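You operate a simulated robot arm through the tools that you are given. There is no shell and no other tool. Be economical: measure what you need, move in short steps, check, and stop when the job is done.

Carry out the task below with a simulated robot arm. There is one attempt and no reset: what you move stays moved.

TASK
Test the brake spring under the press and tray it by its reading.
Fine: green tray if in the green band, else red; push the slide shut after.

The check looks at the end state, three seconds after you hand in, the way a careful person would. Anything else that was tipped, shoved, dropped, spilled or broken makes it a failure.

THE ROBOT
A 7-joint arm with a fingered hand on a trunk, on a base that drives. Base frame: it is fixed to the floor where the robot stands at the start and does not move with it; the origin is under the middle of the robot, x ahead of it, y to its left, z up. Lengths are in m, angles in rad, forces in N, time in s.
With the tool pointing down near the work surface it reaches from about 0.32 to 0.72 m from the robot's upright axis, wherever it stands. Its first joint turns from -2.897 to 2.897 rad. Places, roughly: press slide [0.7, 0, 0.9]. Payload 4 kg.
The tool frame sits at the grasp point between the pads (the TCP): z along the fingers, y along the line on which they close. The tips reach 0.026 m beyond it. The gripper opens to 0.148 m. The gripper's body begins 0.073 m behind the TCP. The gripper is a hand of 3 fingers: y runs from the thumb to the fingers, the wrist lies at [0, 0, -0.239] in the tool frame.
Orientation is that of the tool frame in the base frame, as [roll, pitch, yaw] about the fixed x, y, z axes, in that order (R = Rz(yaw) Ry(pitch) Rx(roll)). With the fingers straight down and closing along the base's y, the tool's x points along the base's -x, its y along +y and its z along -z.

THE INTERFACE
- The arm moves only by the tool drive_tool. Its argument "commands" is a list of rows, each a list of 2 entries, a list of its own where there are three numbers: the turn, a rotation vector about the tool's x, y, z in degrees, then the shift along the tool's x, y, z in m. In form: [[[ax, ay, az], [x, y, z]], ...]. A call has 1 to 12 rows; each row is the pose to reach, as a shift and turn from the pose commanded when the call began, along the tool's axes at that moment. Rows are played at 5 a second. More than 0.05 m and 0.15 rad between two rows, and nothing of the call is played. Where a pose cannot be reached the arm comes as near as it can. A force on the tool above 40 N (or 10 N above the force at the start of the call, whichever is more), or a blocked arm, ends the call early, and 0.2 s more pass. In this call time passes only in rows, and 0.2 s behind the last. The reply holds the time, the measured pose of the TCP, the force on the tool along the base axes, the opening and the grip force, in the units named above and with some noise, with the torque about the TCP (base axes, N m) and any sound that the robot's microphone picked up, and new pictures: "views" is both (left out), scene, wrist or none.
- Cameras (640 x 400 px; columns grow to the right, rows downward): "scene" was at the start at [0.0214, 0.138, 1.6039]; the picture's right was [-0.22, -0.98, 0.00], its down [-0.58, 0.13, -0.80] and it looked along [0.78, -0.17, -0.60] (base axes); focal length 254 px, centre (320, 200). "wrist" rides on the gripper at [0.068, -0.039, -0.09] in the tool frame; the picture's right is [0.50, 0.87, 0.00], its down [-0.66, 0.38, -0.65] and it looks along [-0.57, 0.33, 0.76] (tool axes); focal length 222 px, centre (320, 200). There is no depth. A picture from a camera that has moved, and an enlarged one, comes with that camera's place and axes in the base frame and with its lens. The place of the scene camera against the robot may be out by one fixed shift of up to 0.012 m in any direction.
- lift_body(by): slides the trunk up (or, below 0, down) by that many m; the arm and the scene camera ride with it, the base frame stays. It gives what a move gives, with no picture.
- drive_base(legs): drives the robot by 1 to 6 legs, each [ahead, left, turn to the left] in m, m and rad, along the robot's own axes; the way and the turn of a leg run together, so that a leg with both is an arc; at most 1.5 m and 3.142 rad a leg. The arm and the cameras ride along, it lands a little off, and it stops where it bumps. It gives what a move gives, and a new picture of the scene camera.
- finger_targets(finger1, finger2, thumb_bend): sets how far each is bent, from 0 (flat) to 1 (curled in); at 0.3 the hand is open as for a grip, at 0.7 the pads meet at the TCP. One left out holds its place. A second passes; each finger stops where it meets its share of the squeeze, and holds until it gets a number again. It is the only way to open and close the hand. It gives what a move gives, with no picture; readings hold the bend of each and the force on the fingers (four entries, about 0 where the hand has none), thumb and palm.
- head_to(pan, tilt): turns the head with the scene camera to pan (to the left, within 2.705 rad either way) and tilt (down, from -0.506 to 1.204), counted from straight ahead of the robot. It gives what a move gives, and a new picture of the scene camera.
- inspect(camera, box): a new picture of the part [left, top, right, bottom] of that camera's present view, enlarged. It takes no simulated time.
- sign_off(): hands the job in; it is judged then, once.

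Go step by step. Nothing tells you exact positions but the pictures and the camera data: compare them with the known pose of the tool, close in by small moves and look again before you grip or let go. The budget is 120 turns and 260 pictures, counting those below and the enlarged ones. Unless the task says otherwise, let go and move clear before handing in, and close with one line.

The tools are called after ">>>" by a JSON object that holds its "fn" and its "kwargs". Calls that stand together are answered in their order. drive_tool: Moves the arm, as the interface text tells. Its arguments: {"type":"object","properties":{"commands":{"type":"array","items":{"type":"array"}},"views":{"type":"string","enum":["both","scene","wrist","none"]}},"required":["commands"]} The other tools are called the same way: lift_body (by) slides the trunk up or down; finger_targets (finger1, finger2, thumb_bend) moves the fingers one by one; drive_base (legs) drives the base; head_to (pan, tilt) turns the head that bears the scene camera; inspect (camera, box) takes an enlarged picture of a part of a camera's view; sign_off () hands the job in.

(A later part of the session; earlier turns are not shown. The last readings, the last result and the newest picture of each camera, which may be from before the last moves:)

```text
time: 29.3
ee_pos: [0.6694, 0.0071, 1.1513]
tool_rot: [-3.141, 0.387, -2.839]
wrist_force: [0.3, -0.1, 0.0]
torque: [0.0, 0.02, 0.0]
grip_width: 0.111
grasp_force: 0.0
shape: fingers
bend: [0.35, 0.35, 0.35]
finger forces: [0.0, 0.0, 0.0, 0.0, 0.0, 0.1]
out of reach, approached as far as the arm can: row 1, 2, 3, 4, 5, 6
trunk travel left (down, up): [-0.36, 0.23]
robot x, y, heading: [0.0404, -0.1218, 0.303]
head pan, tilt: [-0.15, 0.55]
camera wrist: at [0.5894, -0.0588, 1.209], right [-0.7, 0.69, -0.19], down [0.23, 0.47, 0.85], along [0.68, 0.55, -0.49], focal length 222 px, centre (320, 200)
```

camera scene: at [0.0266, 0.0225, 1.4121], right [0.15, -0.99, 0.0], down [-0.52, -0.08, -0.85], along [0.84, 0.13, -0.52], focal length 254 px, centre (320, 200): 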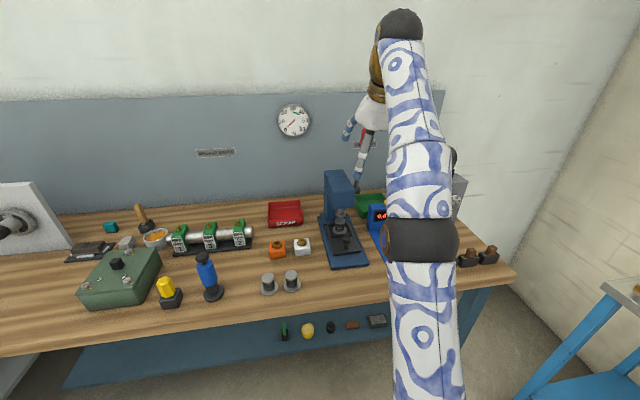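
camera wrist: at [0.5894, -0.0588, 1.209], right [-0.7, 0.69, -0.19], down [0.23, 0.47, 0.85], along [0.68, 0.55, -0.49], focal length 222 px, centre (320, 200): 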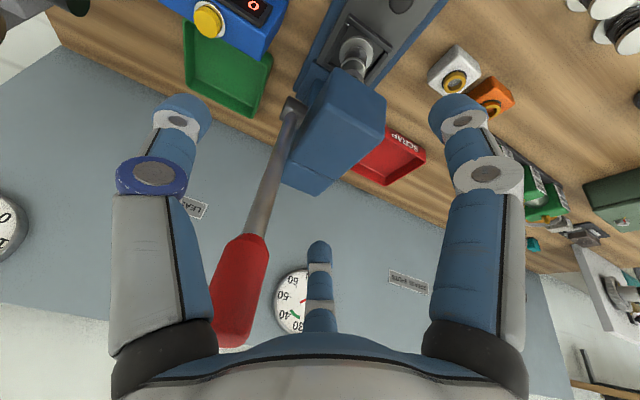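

Slightly out of reach here. Go back to the previous pose and bring the base forward 0.08 m instead.

>>> {"fn": "drive_tool", "kwargs": {"commands": [[[0, 0, 0], [0.012, 0, -0.03]], [[0, 0, 0], [0.03, 0, -0.066]], [[0, 0, 0], [0.03, 0, -0.066]]], "views": "none"}}

>>> {"fn": "drive_base", "kwargs": {"legs": [[0.07, 0, 0]]}}

>>> {"fn": "drive_tool", "kwargs": {"commands": [[[0, 0, 0], [0, 0, 0]]], "views": "wrist"}}

```text
time: 30.1
ee_pos: [0.6202, -0.0097, 1.2004]
tool_rot: [-3.14, 0.385, -2.839]
wrist_force: [-0.1, -0.7, -0.5]
torque: [0.02, 0.0, -0.03]
grip_width: 0.1111
grasp_force: 0.0
shape: fingers
bend: [0.35, 0.35, 0.35]
finger forces: [0.0, 0.0, 0.0, 0.1, 0.1, 0.0]
trunk travel left (down, up): [-0.36, 0.23]
robot x, y, heading: [0.0441, -0.1207, 0.305]
head pan, tilt: [-0.15, 0.55]
```

```text
time: 31.1
ee_pos: [0.6888, 0.0111, 1.2005]
tool_rot: [-3.14, 0.386, -2.838]
wrist_force: [0.3, 0.1, -0.3]
torque: [-0.02, 0.02, -0.02]
grip_width: 0.1113
grasp_force: 0.1
shape: fingers
bend: [0.35, 0.35, 0.35]
finger forces: [0.0, 0.1, 0.0, 0.1, 0.1, 0.0]
trunk travel left (down, up): [-0.36, 0.23]
robot x, y, heading: [0.1137, -0.1045, 0.304]
head pan, tilt: [-0.15, 0.55]
camera scene: at [0.0946, 0.0437, 1.4121], right [0.15, -0.99, 0.0], down [-0.52, -0.08, -0.85], along [0.84, 0.13, -0.52], focal length 254 px, centre (320, 200)
```

scene: 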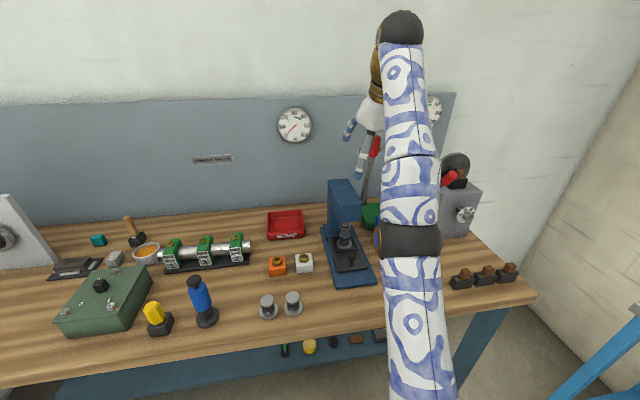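

```text
time: 31.5
ee_pos: [0.6882, 0.0122, 1.2007]
tool_rot: [-3.139, 0.386, -2.839]
wrist_force: [-0.3, 0.3, 0.7]
torque: [-0.01, -0.01, 0.02]
grip_width: 0.1111
grasp_force: 0.1
shape: fingers
bend: [0.35, 0.35, 0.35]
finger forces: [0.0, 0.1, 0.0, 0.1, 0.1, 0.1]
trunk travel left (down, up): [-0.36, 0.23]
robot x, y, heading: [0.11, -0.1003, 0.303]
head pan, tilt: [-0.15, 0.55]
camera wrist: at [0.6073, -0.054, 1.2585], right [-0.7, 0.69, -0.19], down [0.23, 0.47, 0.85], along [0.68, 0.55, -0.49], focal length 222 px, centre (320, 200)
```

wrist: 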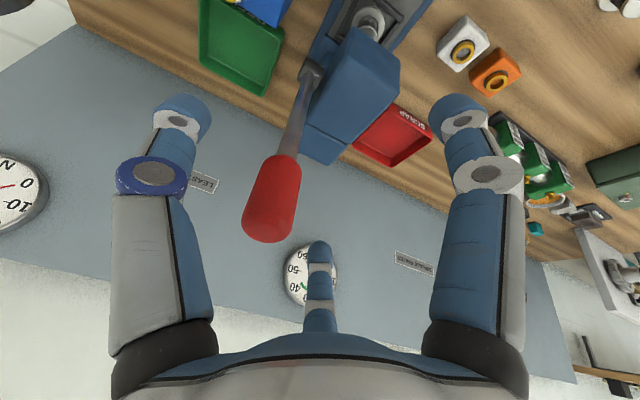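

Knob now close. Final small shift to centre it.

>>> {"fn": "drive_tool", "kwargs": {"commands": [[[0, 0, 0], [-0.013, -0.005, 0.014]], [[0, 0, 0], [-0.0255, -0.012, 0.025]], [[0, 0, 0], [-0.0255, -0.02, 0.025]], [[0, 0, 0], [-0.0255, -0.02, 0.025]]], "views": "wrist"}}

```text
time: 32.5
ee_pos: [0.7097, 0.0018, 1.1823]
tool_rot: [-3.14, 0.385, -2.837]
wrist_force: [-0.1, 0.3, -0.2]
torque: [0.0, 0.03, 0.03]
grip_width: 0.1108
grasp_force: 0.0
shape: fingers
bend: [0.35, 0.35, 0.35]
finger forces: [0.0, 0.0, 0.0, 0.1, 0.1, 0.0]
out of reach, approached as far as the arm can: row 1, 2, 3, 4
trunk travel left (down, up): [-0.36, 0.23]
robot x, y, heading: [0.1111, -0.1086, 0.304]
head pan, tilt: [-0.15, 0.55]
camera wrist: at [0.6277, -0.0637, 1.2408], right [-0.7, 0.69, -0.19], down [0.23, 0.47, 0.85], along [0.68, 0.55, -0.49], focal length 222 px, centre (320, 200)
```

wrist: 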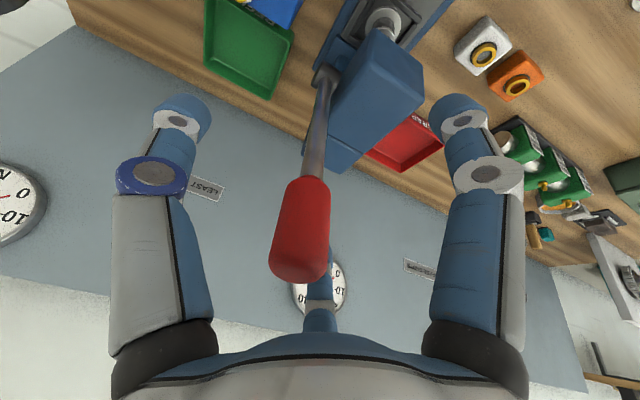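

Knob is inside the cage, about 1.5 cm toward the rear finger; closing will gather it.

>>> {"fn": "finger_targets", "kwargs": {"finger1": 0.68, "finger2": 0.68, "thumb_bend": 0.68}}

>>> {"fn": "drive_tool", "kwargs": {"commands": [[[0, 0, 0], [0, 0, 0]]], "views": "wrist"}}

```text
time: 33.5
ee_pos: [0.7097, 0.0016, 1.1837]
tool_rot: [3.141, 0.386, -2.839]
wrist_force: [2.6, -4.4, -1.5]
torque: [-0.06, -0.01, -0.02]
grip_width: 0.0107
grasp_force: 3.9
shape: fingers
bend: [0.68, 0.67, 0.65]
finger forces: [0.0, 0.9, 0.0, 0.1, 5.9, 0.1]
trunk travel left (down, up): [-0.36, 0.23]
robot x, y, heading: [0.1097, -0.1043, 0.306]
head pan, tilt: [-0.15, 0.55]
```

```text
time: 33.9
ee_pos: [0.7091, 0.0016, 1.1821]
tool_rot: [-3.141, 0.386, -2.839]
wrist_force: [2.6, -4.6, -1.1]
torque: [-0.05, -0.03, -0.04]
grip_width: 0.0106
grasp_force: 3.4
shape: fingers
bend: [0.68, 0.67, 0.65]
finger forces: [0.1, 0.8, 0.0, 0.0, 6.0, 0.1]
trunk travel left (down, up): [-0.36, 0.23]
robot x, y, heading: [0.1104, -0.1027, 0.303]
head pan, tilt: [-0.15, 0.55]
camera wrist: at [0.628, -0.0645, 1.2407], right [-0.7, 0.69, -0.19], down [0.23, 0.47, 0.85], along [0.68, 0.55, -0.49], focal length 222 px, centre (320, 200)
```

wrist: 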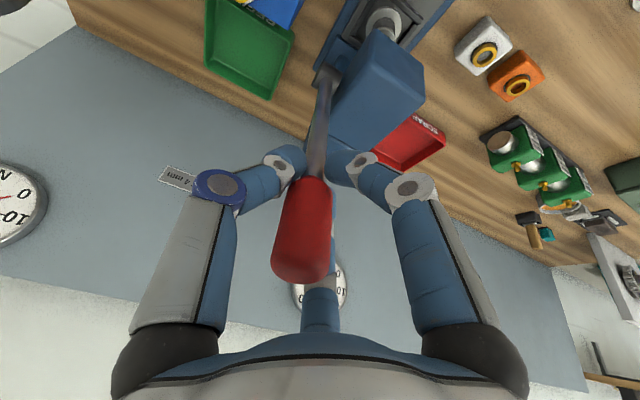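

Fingers are now around the base of the knob. Swing the lever with the tool lagging in tilt.

>>> {"fn": "drive_tool", "kwargs": {"commands": [[[0, -6, 0], [0.029, 0, 0]], [[0, -12, 0], [0.0574, 0, 0.004]], [[0, -18, 0], [0.0848, 0, 0.0119]], [[0, -24, 0], [0.111, 0, 0.0234]], [[0, -24, 0], [0.111, 0, 0.0234]]], "views": "both"}}

```text
time: 35.1
ee_pos: [0.7521, -0.0297, 1.2716]
tool_rot: [-3.14, 0.804, -2.839]
wrist_force: [0.2, -0.5, 0.3]
torque: [0.0, 0.02, 0.02]
grip_width: 0.0065
grasp_force: 0.1
shape: fingers
bend: [0.68, 0.68, 0.68]
finger forces: [0.0, 0.1, 0.1, 0.0, 0.0, 0.1]
out of reach, approached as far as the arm can: row 1, 2, 3, 4, 5
trunk travel left (down, up): [-0.36, 0.23]
robot x, y, heading: [0.1162, -0.1008, 0.301]
head pan, tilt: [-0.15, 0.55]
camera scene: at [0.0946, 0.0434, 1.4122], right [0.15, -0.99, 0.0], down [-0.52, -0.08, -0.85], along [0.84, 0.13, -0.52], focal length 254 px, centre (320, 200)
camera wrist: at [0.6569, -0.0997, 1.2848], right [-0.59, 0.72, -0.36], down [-0.13, 0.36, 0.93], along [0.8, 0.59, -0.12], focal length 222 px, centre (320, 200)
```

scene: 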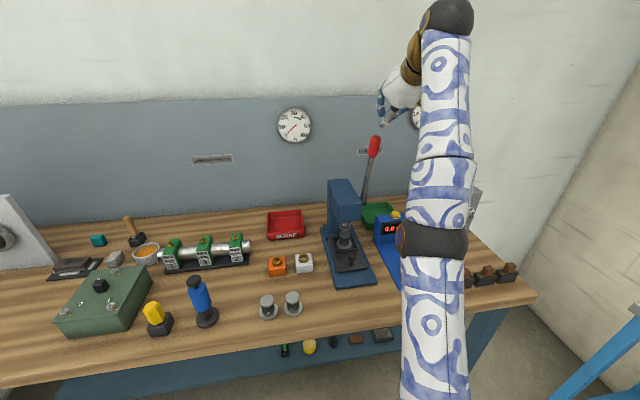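
wrist: 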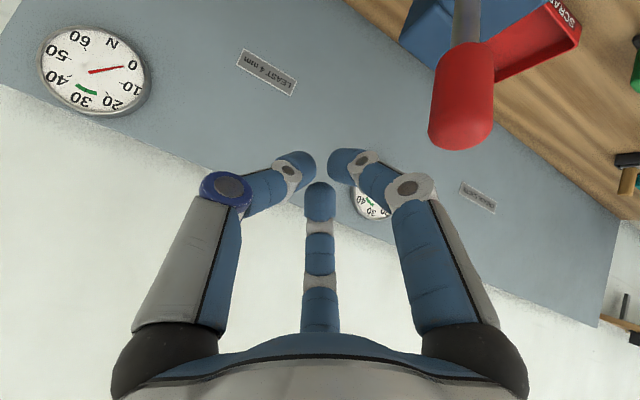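

The wrist flexes poorly in that branch and I lost the knob (lever is upright again, nothing harmed). New plan: tool vertical, closed fingers behind the lever, and pull/push it down by translation. First raise the trunk and straighten the tool.

>>> {"fn": "lift_body", "kwargs": {"by": 0.18}}

>>> {"fn": "drive_tool", "kwargs": {"commands": [[[0, 8, 0], [0.0, 0, -0.03]], [[0, 16, 0], [0.0, 0, -0.06]], [[0, 24, 0], [0.0, 0, -0.08]], [[0, 32, 0], [0.0, 0, -0.1]], [[0, 40, 0], [0.0, 0, -0.1]], [[0, 46, 0], [0.0, 0, -0.1]], [[0, 46, 0], [0.0, 0, -0.1]]], "views": "both"}}

```text
time: 37.1
ee_pos: [0.7523, -0.0289, 1.4511]
tool_rot: [-3.139, 0.802, -2.837]
wrist_force: [-0.2, 0.2, -0.2]
torque: [0.02, 0.0, 0.03]
grip_width: 0.0068
grasp_force: 0.0
shape: fingers
bend: [0.68, 0.68, 0.68]
finger forces: [0.0, 0.0, 0.0, 0.0, 0.1, 0.1]
trunk travel left (down, up): [-0.54, 0.05]
robot x, y, heading: [0.1115, -0.103, 0.307]
head pan, tilt: [-0.15, 0.55]
```

```text
time: 38.7
ee_pos: [0.5895, -0.0458, 1.3586]
tool_rot: [-3.138, 0.054, -2.838]
wrist_force: [-0.8, -1.3, 0.0]
torque: [0.01, -0.02, 0.0]
grip_width: 0.0067
grasp_force: 0.0
shape: fingers
bend: [0.68, 0.68, 0.68]
finger forces: [0.1, 0.0, 0.1, 0.0, 0.1, 0.0]
out of reach, approached as far as the arm can: row 1, 2, 3, 4, 5, 6, 7
trunk travel left (down, up): [-0.54, 0.05]
robot x, y, heading: [0.1098, -0.099, 0.303]
head pan, tilt: [-0.15, 0.55]
camera scene: at [0.0934, 0.0433, 1.5921], right [0.15, -0.99, 0.0], down [-0.52, -0.08, -0.85], along [0.84, 0.13, -0.52], focal length 254 px, centre (320, 200)
camera wrist: at [0.5315, -0.1041, 1.4455], right [-0.73, 0.68, -0.03], down [0.48, 0.55, 0.69], along [0.48, 0.49, -0.73], focal length 222 px, centre (320, 200)
```

scene: 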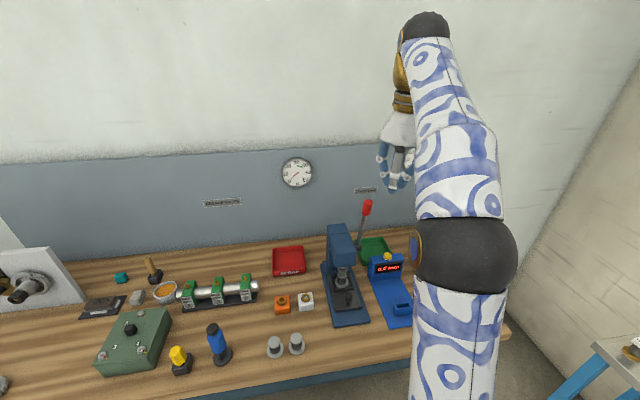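
wrist: 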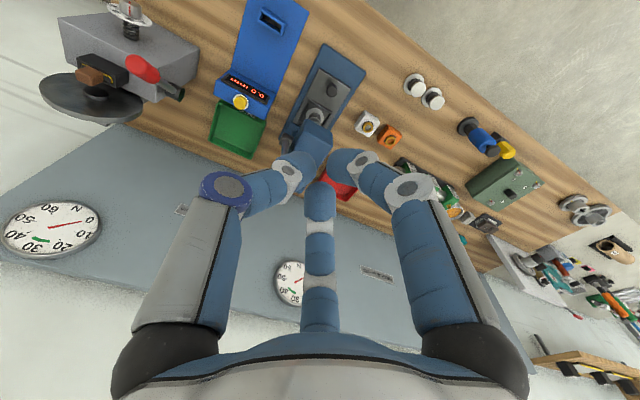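

Tool is vertical again. Set fingers (rear finger closed as a hook, others straddling), drive forward a little, and yaw the tool 30° so the rear finger is directly behind the lever.

>>> {"fn": "finger_targets", "kwargs": {"finger1": 0.56, "finger2": 0.7, "thumb_bend": 0.56}}

>>> {"fn": "drive_base", "kwargs": {"legs": [[0.07, 0, 0]]}}

>>> {"fn": "drive_tool", "kwargs": {"commands": [[[0, 3, 8], [-0.03, 0, 0]], [[0, 3, 16], [-0.06, 0, 0]], [[0, 3, 23], [-0.1, 0.003, 0]], [[0, 3, 30], [-0.136, 0.006, 0.0]], [[0, 3, 30], [-0.136, 0.006, 0.0]]], "views": "both"}}

```text
time: 39.7
ee_pos: [0.5898, -0.0459, 1.3572]
tool_rot: [-3.138, 0.051, -2.838]
wrist_force: [-0.4, -0.1, -0.8]
torque: [-0.01, -0.01, -0.01]
grip_width: 0.0421
grasp_force: 0.0
shape: fingers
bend: [0.56, 0.7, 0.56]
finger forces: [0.0, 0.1, 0.1, 0.0, 0.0, 0.1]
trunk travel left (down, up): [-0.54, 0.05]
robot x, y, heading: [0.1131, -0.1012, 0.308]
head pan, tilt: [-0.15, 0.55]
```

```text
time: 40.7
ee_pos: [0.6584, -0.0248, 1.3575]
tool_rot: [-3.141, 0.049, -2.839]
wrist_force: [0.1, -0.6, -0.3]
torque: [-0.03, 0.02, 0.01]
grip_width: 0.0422
grasp_force: 0.0
shape: fingers
bend: [0.56, 0.7, 0.56]
finger forces: [0.0, 0.0, 0.0, 0.0, 0.0, 0.1]
trunk travel left (down, up): [-0.54, 0.05]
robot x, y, heading: [0.1802, -0.0804, 0.305]
head pan, tilt: [-0.15, 0.55]
camera scene: at [0.1622, 0.0649, 1.592], right [0.15, -0.99, 0.0], down [-0.52, -0.08, -0.85], along [0.84, 0.13, -0.52], focal length 254 px, centre (320, 200)
```

scene: 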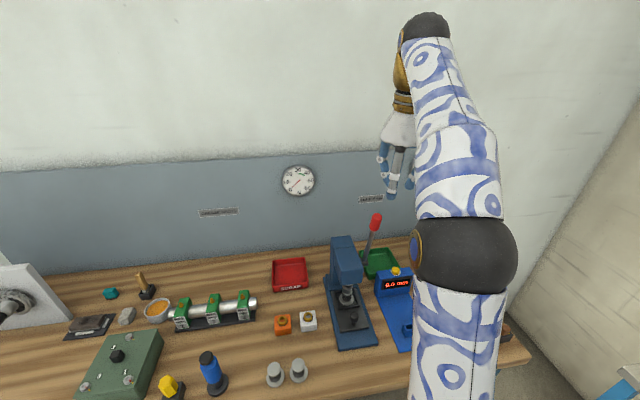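

```text
time: 41.9
ee_pos: [0.6784, -0.0012, 1.328]
tool_rot: [3.129, -0.005, 2.92]
wrist_force: [0.0, -0.4, 0.1]
torque: [0.02, 0.02, 0.0]
grip_width: 0.0424
grasp_force: 0.0
shape: fingers
bend: [0.56, 0.7, 0.56]
finger forces: [0.0, 0.1, 0.1, 0.1, 0.0, 0.0]
out of reach, approached as far as the arm can: row 1, 2, 3, 4, 5
trunk travel left (down, up): [-0.54, 0.05]
robot x, y, heading: [0.1764, -0.0819, 0.303]
head pan, tilt: [-0.15, 0.55]
camera scene: at [0.1601, 0.0642, 1.5921], right [0.15, -0.99, 0.0], down [-0.52, -0.08, -0.85], along [0.84, 0.13, -0.52], focal length 254 px, centre (320, 200)
camera wrist: at [0.604, -0.0258, 1.4193], right [-0.3, 0.95, 0.01], down [0.72, 0.22, 0.66], along [0.62, 0.2, -0.75], focal length 222 px, centre (320, 200)
```

scene: 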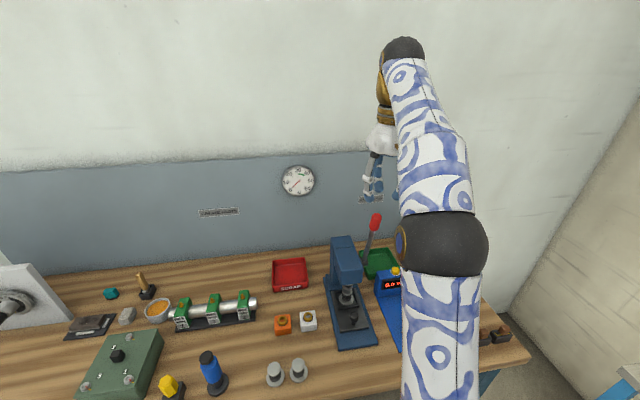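
wrist: 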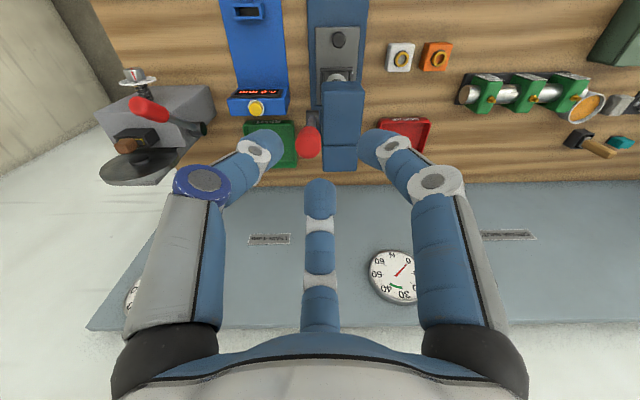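

The arm is extended at this height. Instead I'll open the hand, come down over the knob from above (as worked the first time), then hook behind it with the rear finger.

>>> {"fn": "finger_targets", "kwargs": {"finger1": 0.3, "finger2": 0.3, "thumb_bend": 0.3}}

>>> {"fn": "drive_tool", "kwargs": {"commands": [[[0, 0, 0], [-0.01, 0.01, 0.02]], [[0, 0, 0], [-0.03, 0.0154, 0.045]], [[0, 0, 0], [-0.042, 0.0154, 0.065]], [[0, 0, 0], [-0.042, 0.0154, 0.065]]], "views": "wrist"}}

```text
time: 42.9
ee_pos: [0.6798, -0.0014, 1.3291]
tool_rot: [3.132, -0.005, 2.922]
wrist_force: [-0.7, 0.2, -0.2]
torque: [-0.01, 0.0, -0.02]
grip_width: 0.1268
grasp_force: 0.1
shape: fingers
bend: [0.3, 0.3, 0.3]
finger forces: [0.0, 0.1, 0.1, 0.0, 0.0, 0.0]
trunk travel left (down, up): [-0.54, 0.05]
robot x, y, heading: [0.1751, -0.0803, 0.302]
head pan, tilt: [-0.15, 0.55]
```

```text
time: 43.9
ee_pos: [0.7265, 0.0082, 1.2609]
tool_rot: [3.13, -0.004, 2.921]
wrist_force: [-0.7, 0.2, -0.1]
torque: [0.03, 0.05, 0.01]
grip_width: 0.1266
grasp_force: 0.1
shape: fingers
bend: [0.3, 0.3, 0.3]
finger forces: [0.0, 0.0, 0.1, 0.1, 0.0, 0.0]
trunk travel left (down, up): [-0.54, 0.05]
robot x, y, heading: [0.1805, -0.085, 0.302]
head pan, tilt: [-0.15, 0.55]
camera wrist: at [0.651, -0.017, 1.3512], right [-0.3, 0.95, 0.01], down [0.72, 0.22, 0.66], along [0.62, 0.2, -0.76], focal length 222 px, centre (320, 200)
```

wrist: 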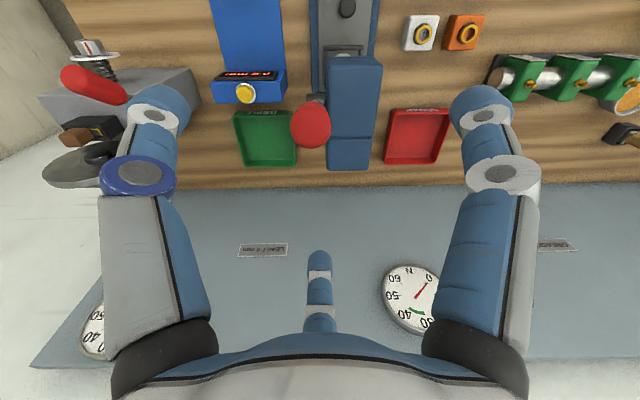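

Aligned above the knob. Descend.

>>> {"fn": "drive_tool", "kwargs": {"commands": [[[0, 0, 0], [-0.003, -0.005, 0.03]], [[0, 0, 0], [-0.003, -0.005, 0.06]], [[0, 0, 0], [-0.003, -0.005, 0.078]], [[0, 0, 0], [-0.003, -0.005, 0.078]]], "views": "wrist"}}

>>> {"fn": "finger_targets", "kwargs": {"finger1": 0.5, "finger2": 0.5, "thumb_bend": 0.5}}

>>> {"fn": "inspect", "kwargs": {"camera": "wrist", "box": [160, 80, 480, 280]}}

```text
time: 44.9
ee_pos: [0.7274, 0.0038, 1.1843]
tool_rot: [3.129, -0.004, 2.923]
wrist_force: [0.4, -0.1, -0.2]
torque: [-0.01, 0.02, 0.01]
grip_width: 0.1264
grasp_force: 0.1
shape: fingers
bend: [0.3, 0.3, 0.3]
finger forces: [0.0, 0.0, 0.0, 0.0, 0.0, 0.1]
trunk travel left (down, up): [-0.54, 0.05]
robot x, y, heading: [0.1757, -0.082, 0.305]
head pan, tilt: [-0.15, 0.55]
camera wrist: at [0.6525, -0.0206, 1.2742], right [-0.3, 0.95, 0.01], down [0.72, 0.22, 0.66], along [0.62, 0.2, -0.76], focal length 222 px, centre (320, 200)
```

wrist: 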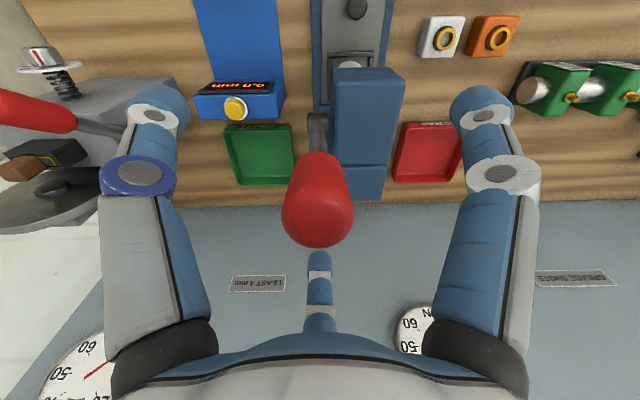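

```text
time: 45.9
ee_pos: [0.7276, 0.0026, 1.1843]
tool_rot: [3.131, -0.004, 2.922]
wrist_force: [-1.1, -0.5, -0.2]
torque: [0.0, 0.04, 0.02]
grip_width: 0.0627
grasp_force: 0.0
shape: fingers
bend: [0.5, 0.5, 0.5]
finger forces: [0.0, 0.0, 0.0, 0.0, 0.1, 0.0]
trunk travel left (down, up): [-0.54, 0.05]
robot x, y, heading: [0.1765, -0.0793, 0.303]
head pan, tilt: [-0.15, 0.55]
```

```text
2.00 times, centred on (320, 180) of wrist
camera zoom: at [0.6525, -0.0206, 1.2744], right [-0.3, 0.95, 0.01], down [0.72, 0.22, 0.66], along [0.62, 0.2, -0.76], focal length 444 px, centre (320, 240)
```

zoom: 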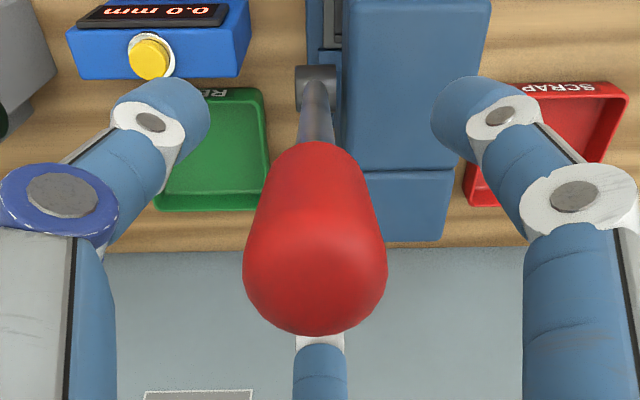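

Knob is well centred. Close: rear finger fully, the others lightly straddling.

>>> {"fn": "finger_targets", "kwargs": {"finger1": 0.58, "finger2": 0.66, "thumb_bend": 0.58}}

>>> {"fn": "inspect", "kwargs": {"camera": "wrist", "box": [160, 80, 480, 280]}}

```text
time: 46.9
ee_pos: [0.7277, 0.0038, 1.1837]
tool_rot: [3.131, -0.004, 2.923]
wrist_force: [-0.1, -0.6, -0.2]
torque: [-0.01, 0.01, 0.01]
grip_width: 0.0395
grasp_force: 0.1
shape: fingers
bend: [0.57, 0.66, 0.57]
finger forces: [0.0, 0.1, 0.0, 0.1, 0.0, 0.0]
trunk travel left (down, up): [-0.54, 0.05]
robot x, y, heading: [0.1766, -0.0822, 0.306]
head pan, tilt: [-0.15, 0.55]
```

```text
2.00 times, centred on (320, 180) of wrist
camera zoom: at [0.6525, -0.0206, 1.2744], right [-0.3, 0.95, 0.01], down [0.72, 0.22, 0.66], along [0.62, 0.2, -0.76], focal length 444 px, centre (320, 240)
```

zoom: 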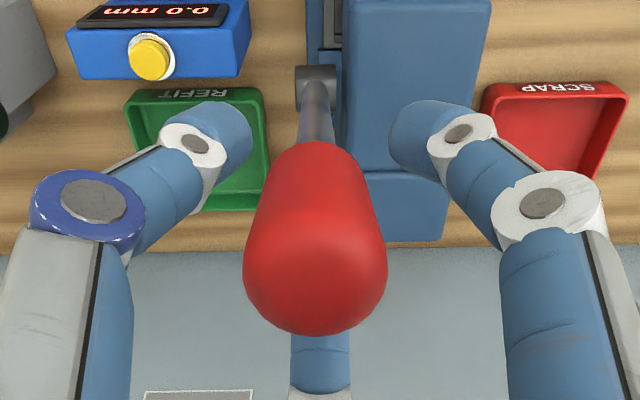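

Pull along the arc by translation to ~55°.

>>> {"fn": "drive_tool", "kwargs": {"commands": [[[0, 0, 0], [0.018, -0.01, 0.006]], [[0, 0, 0], [0.0352, -0.0203, 0.0139]], [[0, 0, 0], [0.052, -0.03, 0.024]], [[0, 0, 0], [0.0669, -0.0387, 0.0359]], [[0, 0, 0], [0.0898, -0.0519, 0.055]], [[0, 0, 0], [0.0898, -0.0519, 0.055]]], "views": "both"}}

```text
time: 48.3
ee_pos: [0.6278, -0.0251, 1.129]
tool_rot: [3.13, -0.003, 2.922]
wrist_force: [3.1, 1.1, 2.2]
torque: [0.03, -0.16, 0.01]
grip_width: 0.04
grasp_force: 1.9
shape: fingers
bend: [0.57, 0.63, 0.57]
finger forces: [0.0, 4.0, 0.0, 0.1, 0.0, 0.0]
trunk travel left (down, up): [-0.54, 0.05]
robot x, y, heading: [0.178, -0.0822, 0.304]
head pan, tilt: [-0.15, 0.55]
camera scene: at [0.1612, 0.0645, 1.5921], right [0.15, -0.99, 0.0], down [-0.52, -0.08, -0.85], along [0.84, 0.13, -0.52], focal length 254 px, centre (320, 200)
camera wrist: at [0.5532, -0.0491, 1.2189], right [-0.3, 0.95, 0.01], down [0.72, 0.22, 0.66], along [0.62, 0.2, -0.76], focal length 222 px, centre (320, 200)
```

scene: 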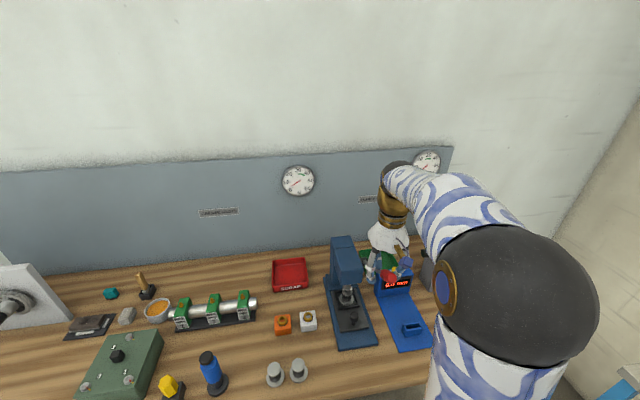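
wrist: 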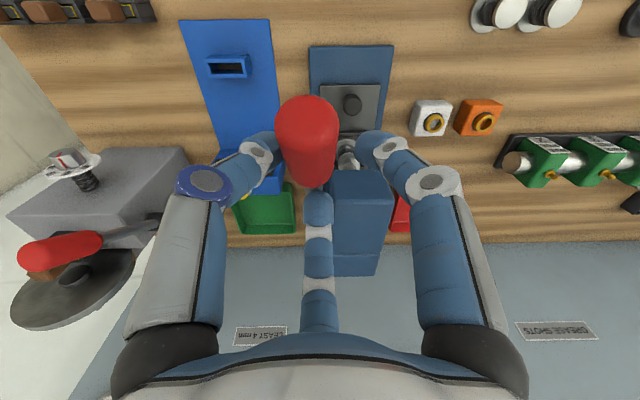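

Lever is following with the rear finger behind it. Check dials.

>>> {"fn": "inspect", "kwargs": {"camera": "scene", "box": [265, 140, 455, 260]}}

```text
3.33 times, centred on (360, 200) of scene
camera zoom: at [0.1612, 0.0645, 1.5921], right [0.15, -0.99, 0.0], down [-0.52, -0.08, -0.85], along [0.84, 0.13, -0.52], focal length 845 px, centre (187, 200)
```

zoom: 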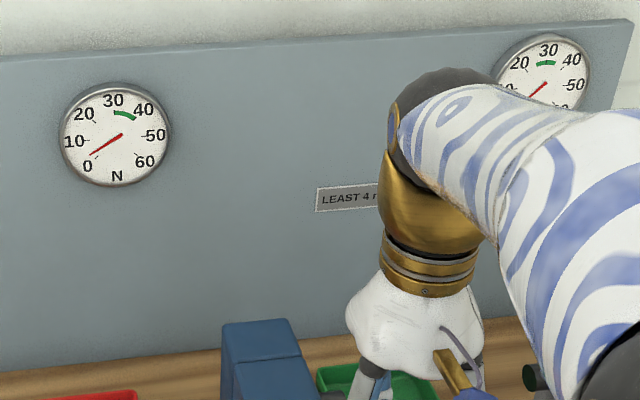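

The left dial has begun to rise, so that is the press gauge. Push further.

>>> {"fn": "drive_tool", "kwargs": {"commands": [[[0, 0, 0], [0.008, -0.0045, 0.011]], [[0, 0, 0], [0.0157, -0.009, 0.022]], [[0, 0, 0], [0.022, -0.0125, 0.033]], [[0, 0, 0], [0.027, -0.0156, 0.0436]], [[0, 0, 0], [0.027, -0.0156, 0.0436]]], "views": "wrist"}}

>>> {"fn": "inspect", "kwargs": {"camera": "scene", "box": [265, 140, 455, 260]}}

```text
time: 49.5
ee_pos: [0.6, -0.0339, 1.0849]
tool_rot: [3.128, -0.004, 2.922]
wrist_force: [6.2, 2.1, 10.7]
torque: [0.11, -0.53, 0.07]
grip_width: 0.0397
grasp_force: 6.4
shape: fingers
bend: [0.57, 0.6, 0.57]
finger forces: [0.0, 12.6, 0.0, 0.0, 0.1, 0.1]
trunk travel left (down, up): [-0.54, 0.05]
robot x, y, heading: [0.1761, -0.0828, 0.307]
head pan, tilt: [-0.15, 0.55]
camera wrist: at [0.525, -0.0587, 1.1749], right [-0.3, 0.95, 0.01], down [0.72, 0.22, 0.66], along [0.62, 0.2, -0.75], focal length 222 px, centre (320, 200)
```

wrist: 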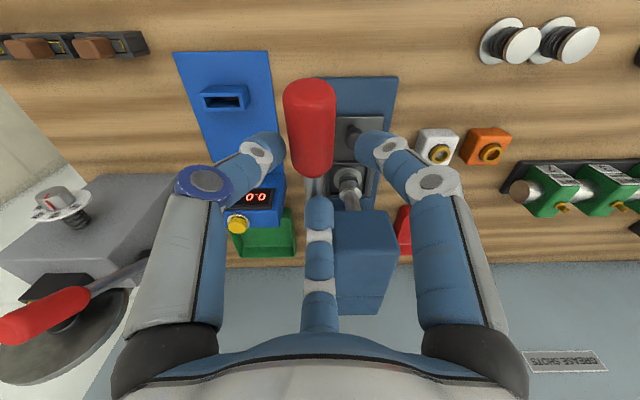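

```text
3.33 times, centred on (360, 200) of scene
camera zoom: at [0.1612, 0.0648, 1.5921], right [0.15, -0.99, 0.0], down [-0.52, -0.08, -0.85], along [0.84, 0.13, -0.52], focal length 845 px, centre (187, 200)
```

zoom: 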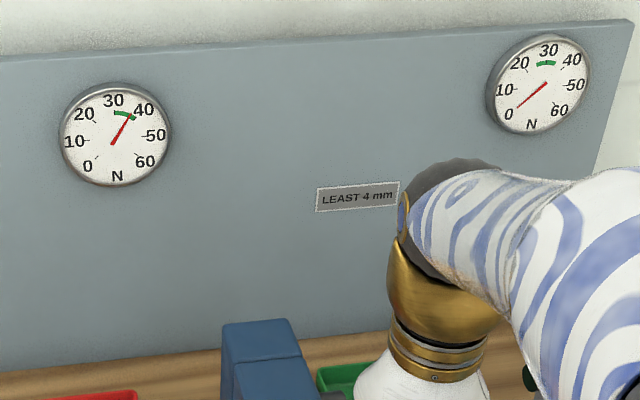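

Now it reads ~36 N and is still rising with travel; I need the end stop. Push further.

>>> {"fn": "drive_tool", "kwargs": {"commands": [[[0, 0, 0], [0.004, -0.0023, 0.01]], [[0, 0, 0], [0.008, -0.0045, 0.02]], [[0, 0, 0], [0.008, -0.0045, 0.02]]], "views": "wrist"}}

>>> {"fn": "inspect", "kwargs": {"camera": "scene", "box": [265, 140, 455, 260]}}

```text
time: 49.9
ee_pos: [0.6019, -0.0348, 1.082]
tool_rot: [3.125, 0.014, 2.922]
wrist_force: [8.1, 2.8, 21.6]
torque: [0.21, -0.83, 0.04]
grip_width: 0.0397
grasp_force: 11.8
shape: fingers
bend: [0.57, 0.59, 0.57]
finger forces: [0.1, 23.9, 0.0, 0.0, 0.1, 0.1]
trunk travel left (down, up): [-0.54, 0.05]
robot x, y, heading: [0.1781, -0.083, 0.308]
head pan, tilt: [-0.15, 0.55]
stopped in row 1: the force on the tool passed its limit at 49 N (the readings are from after the stop); the commanded pose is now the measured one
camera wrist: at [0.5251, -0.0584, 1.1713], right [-0.3, 0.95, 0.01], down [0.71, 0.22, 0.67], along [0.64, 0.21, -0.74], focal length 222 px, centre (320, 200)
```

wrist: 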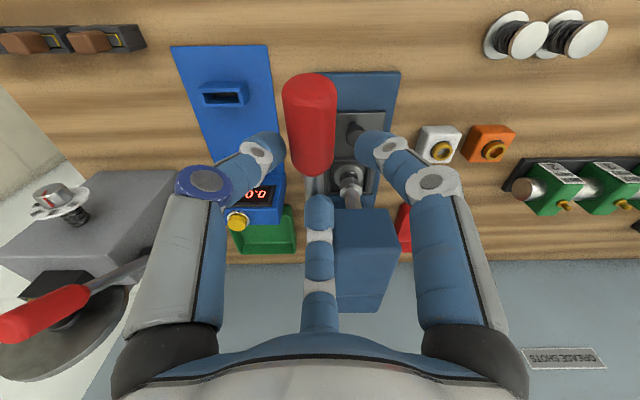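

```text
3.33 times, centred on (360, 200) of scene
camera zoom: at [0.1612, 0.0648, 1.5922], right [0.15, -0.99, 0.0], down [-0.52, -0.08, -0.85], along [0.84, 0.13, -0.52], focal length 845 px, centre (187, 200)
```

zoom: 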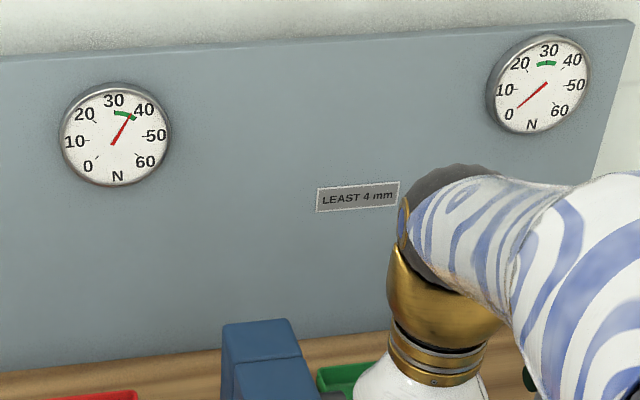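

Hard stop reached (force jumped, needle unchanged). Read the dial closely.

>>> {"fn": "inspect", "kwargs": {"camera": "scene", "box": [279, 162, 319, 200]}}

>>> {"fn": "inspect", "kwargs": {"camera": "scene", "box": [320, 230, 390, 360]}}

```text
10.53 times, centred on (299, 181) of scene
camera zoom: at [0.1612, 0.0648, 1.5922], right [0.15, -0.99, 0.0], down [-0.52, -0.08, -0.85], along [0.84, 0.13, -0.52], focal length 2669 px, centre (541, 400)
```

zoom: 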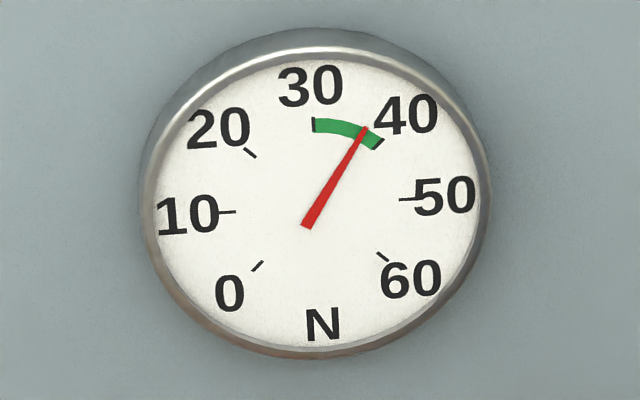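

```text
3.08 times, centred on (355, 295) of scene
camera zoom: at [0.1612, 0.0648, 1.5922], right [0.15, -0.99, 0.0], down [-0.52, -0.08, -0.85], along [0.84, 0.13, -0.52], focal length 780 px, centre (212, -92)
```

zoom: 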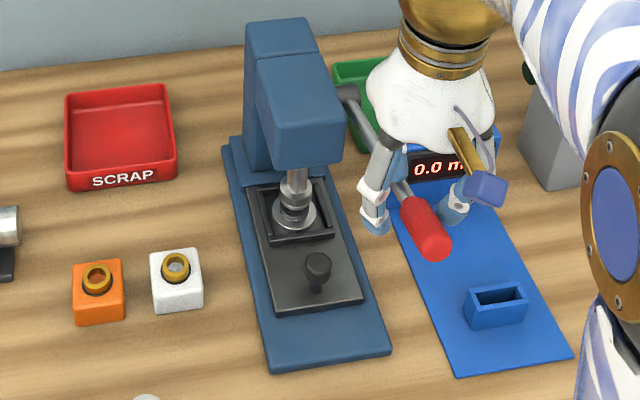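

The needle sits at ~37 N, inside the green band → green (REFIT) tray. Now let the lever back up along the arc under control.

>>> {"fn": "drive_tool", "kwargs": {"commands": [[[0, 0, 0], [-0.012, 0.007, -0.022]], [[0, 0, 0], [-0.027, 0.0155, -0.044]], [[0, 0, 0], [-0.049, 0.0285, -0.068]], [[0, 0, 0], [-0.07, 0.041, -0.082]], [[0, 0, 0], [-0.09, 0.052, -0.094]], [[0, 0, 0], [-0.111, 0.064, -0.102]], [[0, 0, 0], [-0.111, 0.064, -0.102]]], "views": "wrist"}}

>>> {"fn": "finger_targets", "kwargs": {"finger1": 0.3, "finger2": 0.3, "thumb_bend": 0.3}}

```text
time: 51.5
ee_pos: [0.7213, 0.0004, 1.1858]
tool_rot: [3.126, 0.009, 2.921]
wrist_force: [-1.3, -0.1, 0.3]
torque: [0.01, 0.02, -0.01]
grip_width: 0.0394
grasp_force: 0.0
shape: fingers
bend: [0.57, 0.66, 0.57]
finger forces: [0.0, 0.0, 0.0, 0.0, 0.0, 0.0]
trunk travel left (down, up): [-0.54, 0.05]
robot x, y, heading: [0.179, -0.0806, 0.305]
head pan, tilt: [-0.15, 0.55]
camera wrist: at [0.6442, -0.0229, 1.2742], right [-0.3, 0.95, 0.01], down [0.72, 0.22, 0.66], along [0.63, 0.21, -0.75], focal length 222 px, centre (320, 200)
```

wrist: 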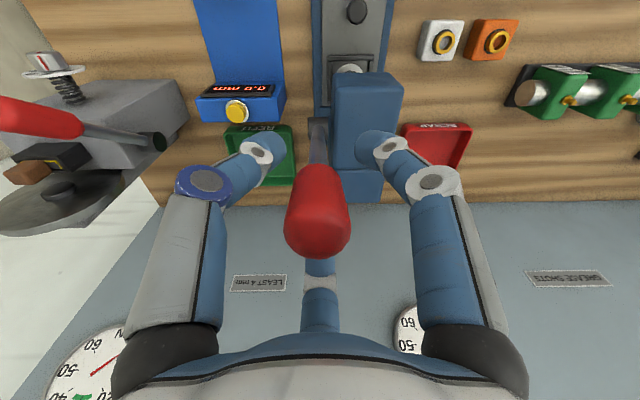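

```text
time: 52.5
ee_pos: [0.719, 0.0007, 1.1845]
tool_rot: [3.125, 0.006, 2.922]
wrist_force: [-0.9, -1.1, 0.6]
torque: [0.0, 0.0, -0.03]
grip_width: 0.1265
grasp_force: 0.1
shape: fingers
bend: [0.3, 0.3, 0.3]
finger forces: [0.0, 0.1, 0.0, 0.1, 0.0, 0.0]
trunk travel left (down, up): [-0.54, 0.05]
robot x, y, heading: [0.1806, -0.0805, 0.304]
head pan, tilt: [-0.15, 0.55]
```

Lever is back up. Lift clear and retreat towards the robot, then look at the slide.

>>> {"fn": "drive_tool", "kwargs": {"commands": [[[0, 0, 0], [0, 0, -0.04]], [[0, 0, 0], [0.0, 0, -0.075]], [[0, 0, 0], [0.03, -0.017, -0.095]], [[0, 0, 0], [0.07, -0.03, -0.1]], [[0, 0, -8], [0.11, -0.04, -0.1]], [[0, 0, -16], [0.14, -0.03, -0.1]], [[0, 0, -24], [0.15, -0.02, -0.08]], [[0, 0, -30], [0.15, 0, -0.04]], [[0, 0, -30], [0.15, 0, -0.04]]], "views": "both"}}

>>> {"fn": "inspect", "kwargs": {"camera": "scene", "box": [310, 230, 410, 360]}}

```text
time: 54.5
ee_pos: [0.5746, 0.0353, 1.2241]
tool_rot: [3.131, 0.014, -2.837]
wrist_force: [0.2, -0.2, 0.2]
torque: [0.02, 0.03, -0.01]
grip_width: 0.1268
grasp_force: 0.1
shape: fingers
bend: [0.3, 0.3, 0.3]
finger forces: [0.0, 0.1, 0.1, 0.0, 0.0, 0.1]
trunk travel left (down, up): [-0.54, 0.05]
robot x, y, heading: [0.1745, -0.0813, 0.303]
head pan, tilt: [-0.15, 0.55]
camera scene: at [0.1609, 0.0646, 1.5921], right [0.15, -0.99, 0.0], down [-0.52, -0.08, -0.85], along [0.84, 0.13, -0.52], focal length 254 px, centre (320, 200)
camera wrist: at [0.5207, -0.0231, 1.3137], right [-0.74, 0.68, 0.0], down [0.5, 0.55, 0.67], along [0.45, 0.49, -0.75], focal length 222 px, centre (320, 200)
```

scene: 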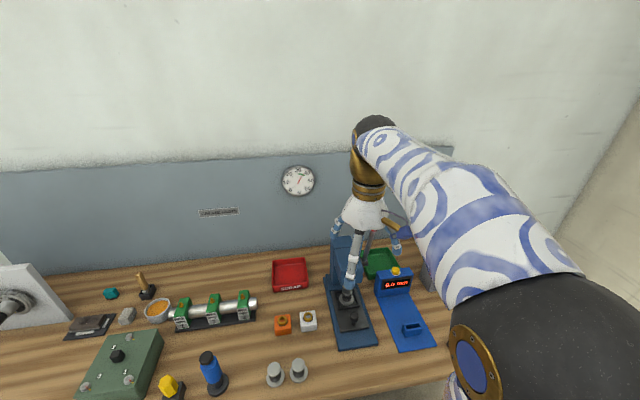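
wrist: 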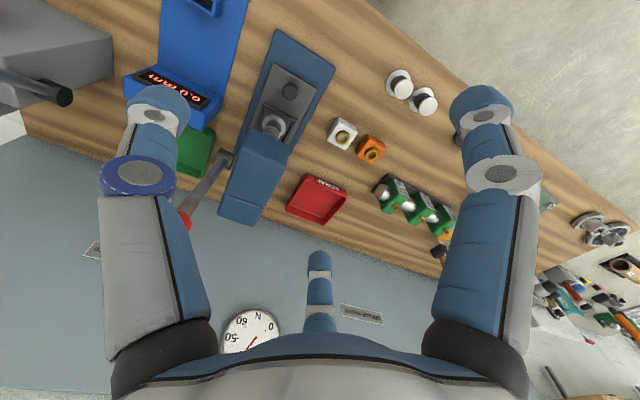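

```text
3.08 times, centred on (360, 295) of scene
camera zoom: at [0.1609, 0.0646, 1.5921], right [0.15, -0.99, 0.0], down [-0.52, -0.08, -0.85], along [0.84, 0.13, -0.52], focal length 780 px, centre (197, -92)
```

zoom: 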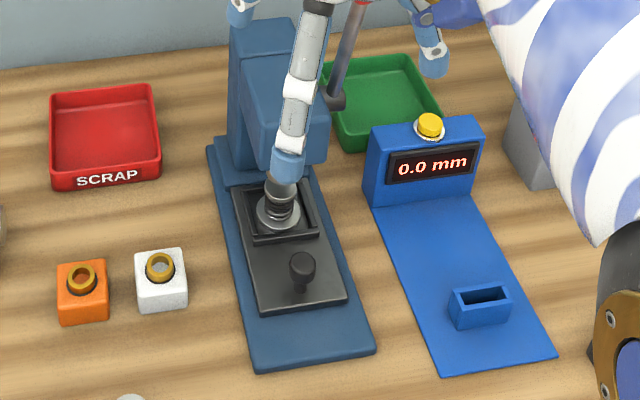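

Dial kept its reading. Now I need good geometry of the slide knob and press head; zoom in the wrist view.

>>> {"fn": "inspect", "kwargs": {"camera": "wrist", "box": [190, 20, 350, 240]}}

>>> {"fn": "inspect", "kwargs": {"camera": "scene", "box": [279, 162, 319, 200]}}

```text
1.82 times, centred on (270, 130) of wrist
camera zoom: at [0.5207, -0.0231, 1.3137], right [-0.74, 0.68, 0.0], down [0.5, 0.55, 0.67], along [0.45, 0.49, -0.75], focal length 404 px, centre (411, 327)
```

zoom: 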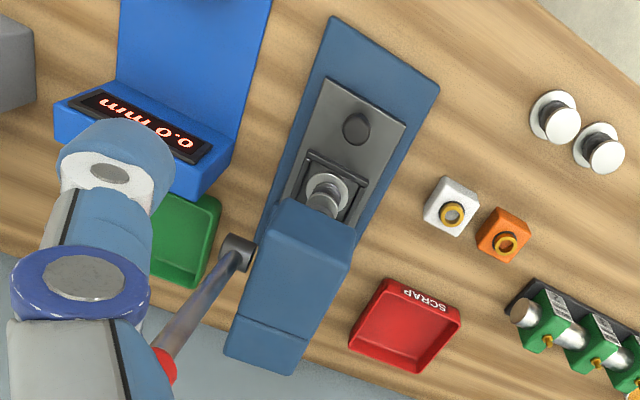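

```text
10.53 times, centred on (299, 181) of scene
camera zoom: at [0.1609, 0.0646, 1.5921], right [0.15, -0.99, 0.0], down [-0.52, -0.08, -0.85], along [0.84, 0.13, -0.52], focal length 2669 px, centre (541, 400)
```

zoom: 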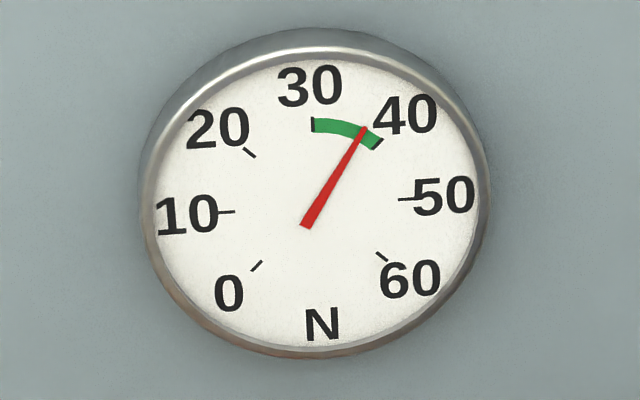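

The dial holds ~37 N: green band. The press head overhangs the nest, so I'll grip the slide knob with the tool leaned back 30° and the rear finger behind it. Move to a pre-pose for a closer look.

>>> {"fn": "drive_tool", "kwargs": {"commands": [[[-1.1, -4.2, 4.2], [0.0, -0.003, 0.04]], [[-2.2, -8.4, 8.4], [0.0, -0.006, 0.08]], [[-3.4, -12.6, 12.6], [-0.005, -0.01, 0.12]], [[-4.5, -16.8, 16.8], [-0.01, -0.013, 0.16]], [[-5.6, -21, 21], [-0.012, -0.017, 0.195]], [[-6.8, -25.2, 25.2], [-0.015, -0.02, 0.22]], [[-7.86, -29.3, 29.3], [-0.015, -0.025, 0.24]], [[-7.86, -29.3, 29.3], [-0.015, -0.025, 0.24]]], "views": "both"}}

```text
time: 56.3
ee_pos: [0.5982, 0.0179, 0.9837]
tool_rot: [2.844, 0.454, 2.853]
wrist_force: [-0.7, -0.1, 0.1]
torque: [0.03, -0.04, 0.03]
grip_width: 0.1266
grasp_force: 0.0
shape: fingers
bend: [0.3, 0.3, 0.3]
finger forces: [0.0, 0.1, 0.0, 0.0, 0.1, 0.0]
out of reach, approached as far as the arm can: row 7
trunk travel left (down, up): [-0.54, 0.05]
robot x, y, heading: [0.1811, -0.0812, 0.306]
head pan, tilt: [-0.15, 0.55]
camera scene: at [0.161, 0.0645, 1.5921], right [0.15, -0.99, 0.0], down [-0.52, -0.08, -0.85], along [0.84, 0.13, -0.52], focal length 254 px, centre (320, 200)
camera wrist: at [0.4894, -0.0166, 1.0208], right [-0.3, 0.95, 0.01], down [0.3, 0.09, 0.95], along [0.9, 0.29, -0.32], focal length 222 px, centre (320, 200)
```

scene: 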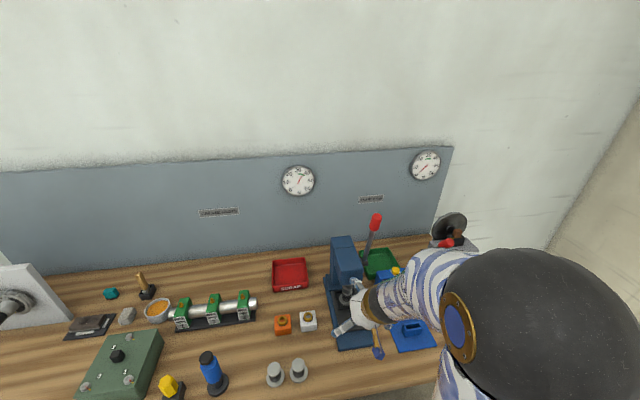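
wrist: 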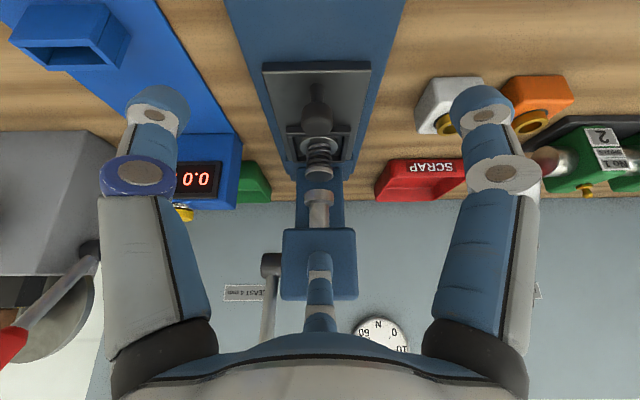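

Great view: slide knob ≈ (0.637, 0.028, 0.90), spring flange ≈ (0.717, 0.048, 0.875). I'll narrow the fingers so that the rear finger stays clear of the spring, then approach along the tool axis.

>>> {"fn": "finger_targets", "kwargs": {"finger1": 0.5, "finger2": 0.54, "thumb_bend": 0.5}}

>>> {"fn": "drive_tool", "kwargs": {"commands": [[[0, 0, 0], [0.005, -0.003, 0.02]], [[0, 0, 0], [0.011, -0.0065, 0.04]], [[0, 0, 0], [0.011, -0.0065, 0.055]], [[0, 0, 0], [0.011, -0.0065, 0.055]]], "views": "both"}}

```text
time: 57.3
ee_pos: [0.5976, 0.0176, 0.982]
tool_rot: [2.845, 0.452, 2.85]
wrist_force: [0.5, -0.5, -0.6]
torque: [-0.03, -0.01, 0.01]
grip_width: 0.063
grasp_force: 0.2
shape: fingers
bend: [0.5, 0.54, 0.5]
finger forces: [0.1, 0.1, 0.0, 0.0, 0.1, 0.1]
trunk travel left (down, up): [-0.54, 0.05]
robot x, y, heading: [0.1826, -0.0779, 0.299]
head pan, tilt: [-0.15, 0.55]
```

```text
time: 58.3
ee_pos: [0.6153, 0.0237, 0.928]
tool_rot: [2.844, 0.455, 2.852]
wrist_force: [0.3, -0.3, 0.1]
torque: [-0.01, 0.02, -0.02]
grip_width: 0.0624
grasp_force: 0.0
shape: fingers
bend: [0.5, 0.54, 0.5]
finger forces: [0.0, 0.0, 0.0, 0.1, 0.0, 0.1]
out of reach, approached as far as the arm can: row 1, 2
trunk travel left (down, up): [-0.54, 0.05]
robot x, y, heading: [0.1785, -0.0782, 0.304]
head pan, tilt: [-0.15, 0.55]
camera scene: at [0.1609, 0.065, 1.5921], right [0.15, -0.99, 0.0], down [-0.52, -0.08, -0.85], along [0.84, 0.13, -0.52], focal length 254 px, centre (320, 200)
camera wrist: at [0.5063, -0.01, 0.9658], right [-0.3, 0.95, 0.01], down [0.3, 0.09, 0.95], along [0.9, 0.29, -0.31], focal length 222 px, centre (320, 200)
```

scene: 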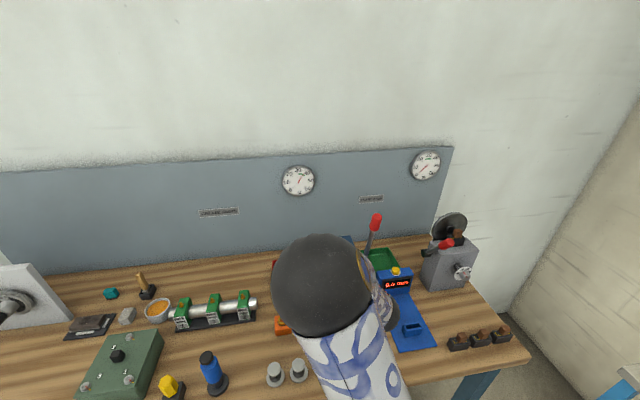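
wrist: 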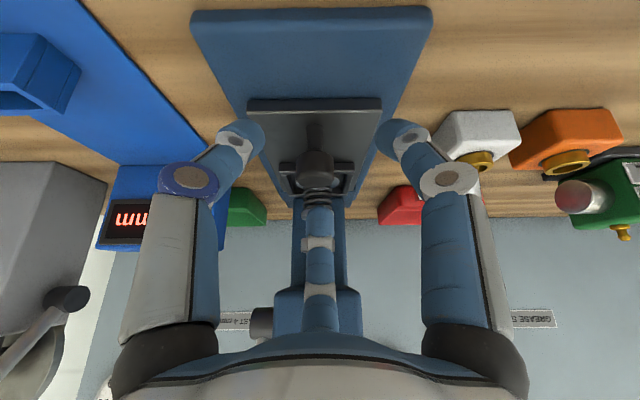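

The arm swung its elbow to hold this pose; I'm a bit close for comfort. Back out, move the base back 0.1 m, and retry.

>>> {"fn": "drive_tool", "kwargs": {"commands": [[[0, 0, 0], [0, 0, -0.03]], [[0, 0, 0], [0, 0, -0.06]], [[0, 0, 0], [-0.01, 0.006, -0.08]], [[0, 0, 0], [-0.01, 0.006, -0.08]]], "views": "none"}}

>>> {"fn": "drive_base", "kwargs": {"legs": [[-0.1, 0, 0]]}}

```text
time: 59.3
ee_pos: [0.5857, 0.0138, 1.0033]
tool_rot: [2.845, 0.45, 2.851]
wrist_force: [0.7, 0.5, -0.6]
torque: [-0.02, 0.03, -0.01]
grip_width: 0.0625
grasp_force: 0.0
shape: fingers
bend: [0.5, 0.54, 0.5]
finger forces: [0.0, 0.0, 0.0, 0.0, 0.0, 0.1]
out of reach, approached as far as the arm can: row 2
trunk travel left (down, up): [-0.54, 0.05]
robot x, y, heading: [0.1749, -0.083, 0.306]
head pan, tilt: [-0.15, 0.55]
```

```text
time: 60.4
ee_pos: [0.4884, -0.0167, 1.0025]
tool_rot: [2.845, 0.453, 2.85]
wrist_force: [-0.7, 0.3, 0.2]
torque: [0.01, -0.01, -0.03]
grip_width: 0.0623
grasp_force: 0.0
shape: fingers
bend: [0.5, 0.54, 0.5]
finger forces: [0.1, 0.1, 0.1, 0.0, 0.1, 0.0]
trunk travel left (down, up): [-0.54, 0.05]
robot x, y, heading: [0.08, -0.1109, 0.303]
head pan, tilt: [-0.15, 0.55]
camera scene: at [0.0638, 0.0342, 1.5922], right [0.15, -0.99, 0.0], down [-0.52, -0.08, -0.85], along [0.84, 0.13, -0.52], focal length 254 px, centre (320, 200)
```

scene: 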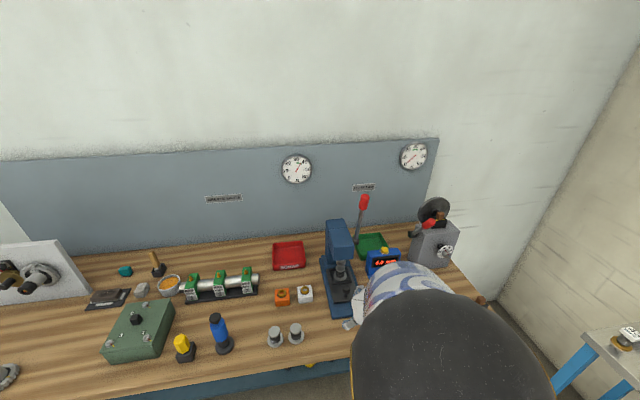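

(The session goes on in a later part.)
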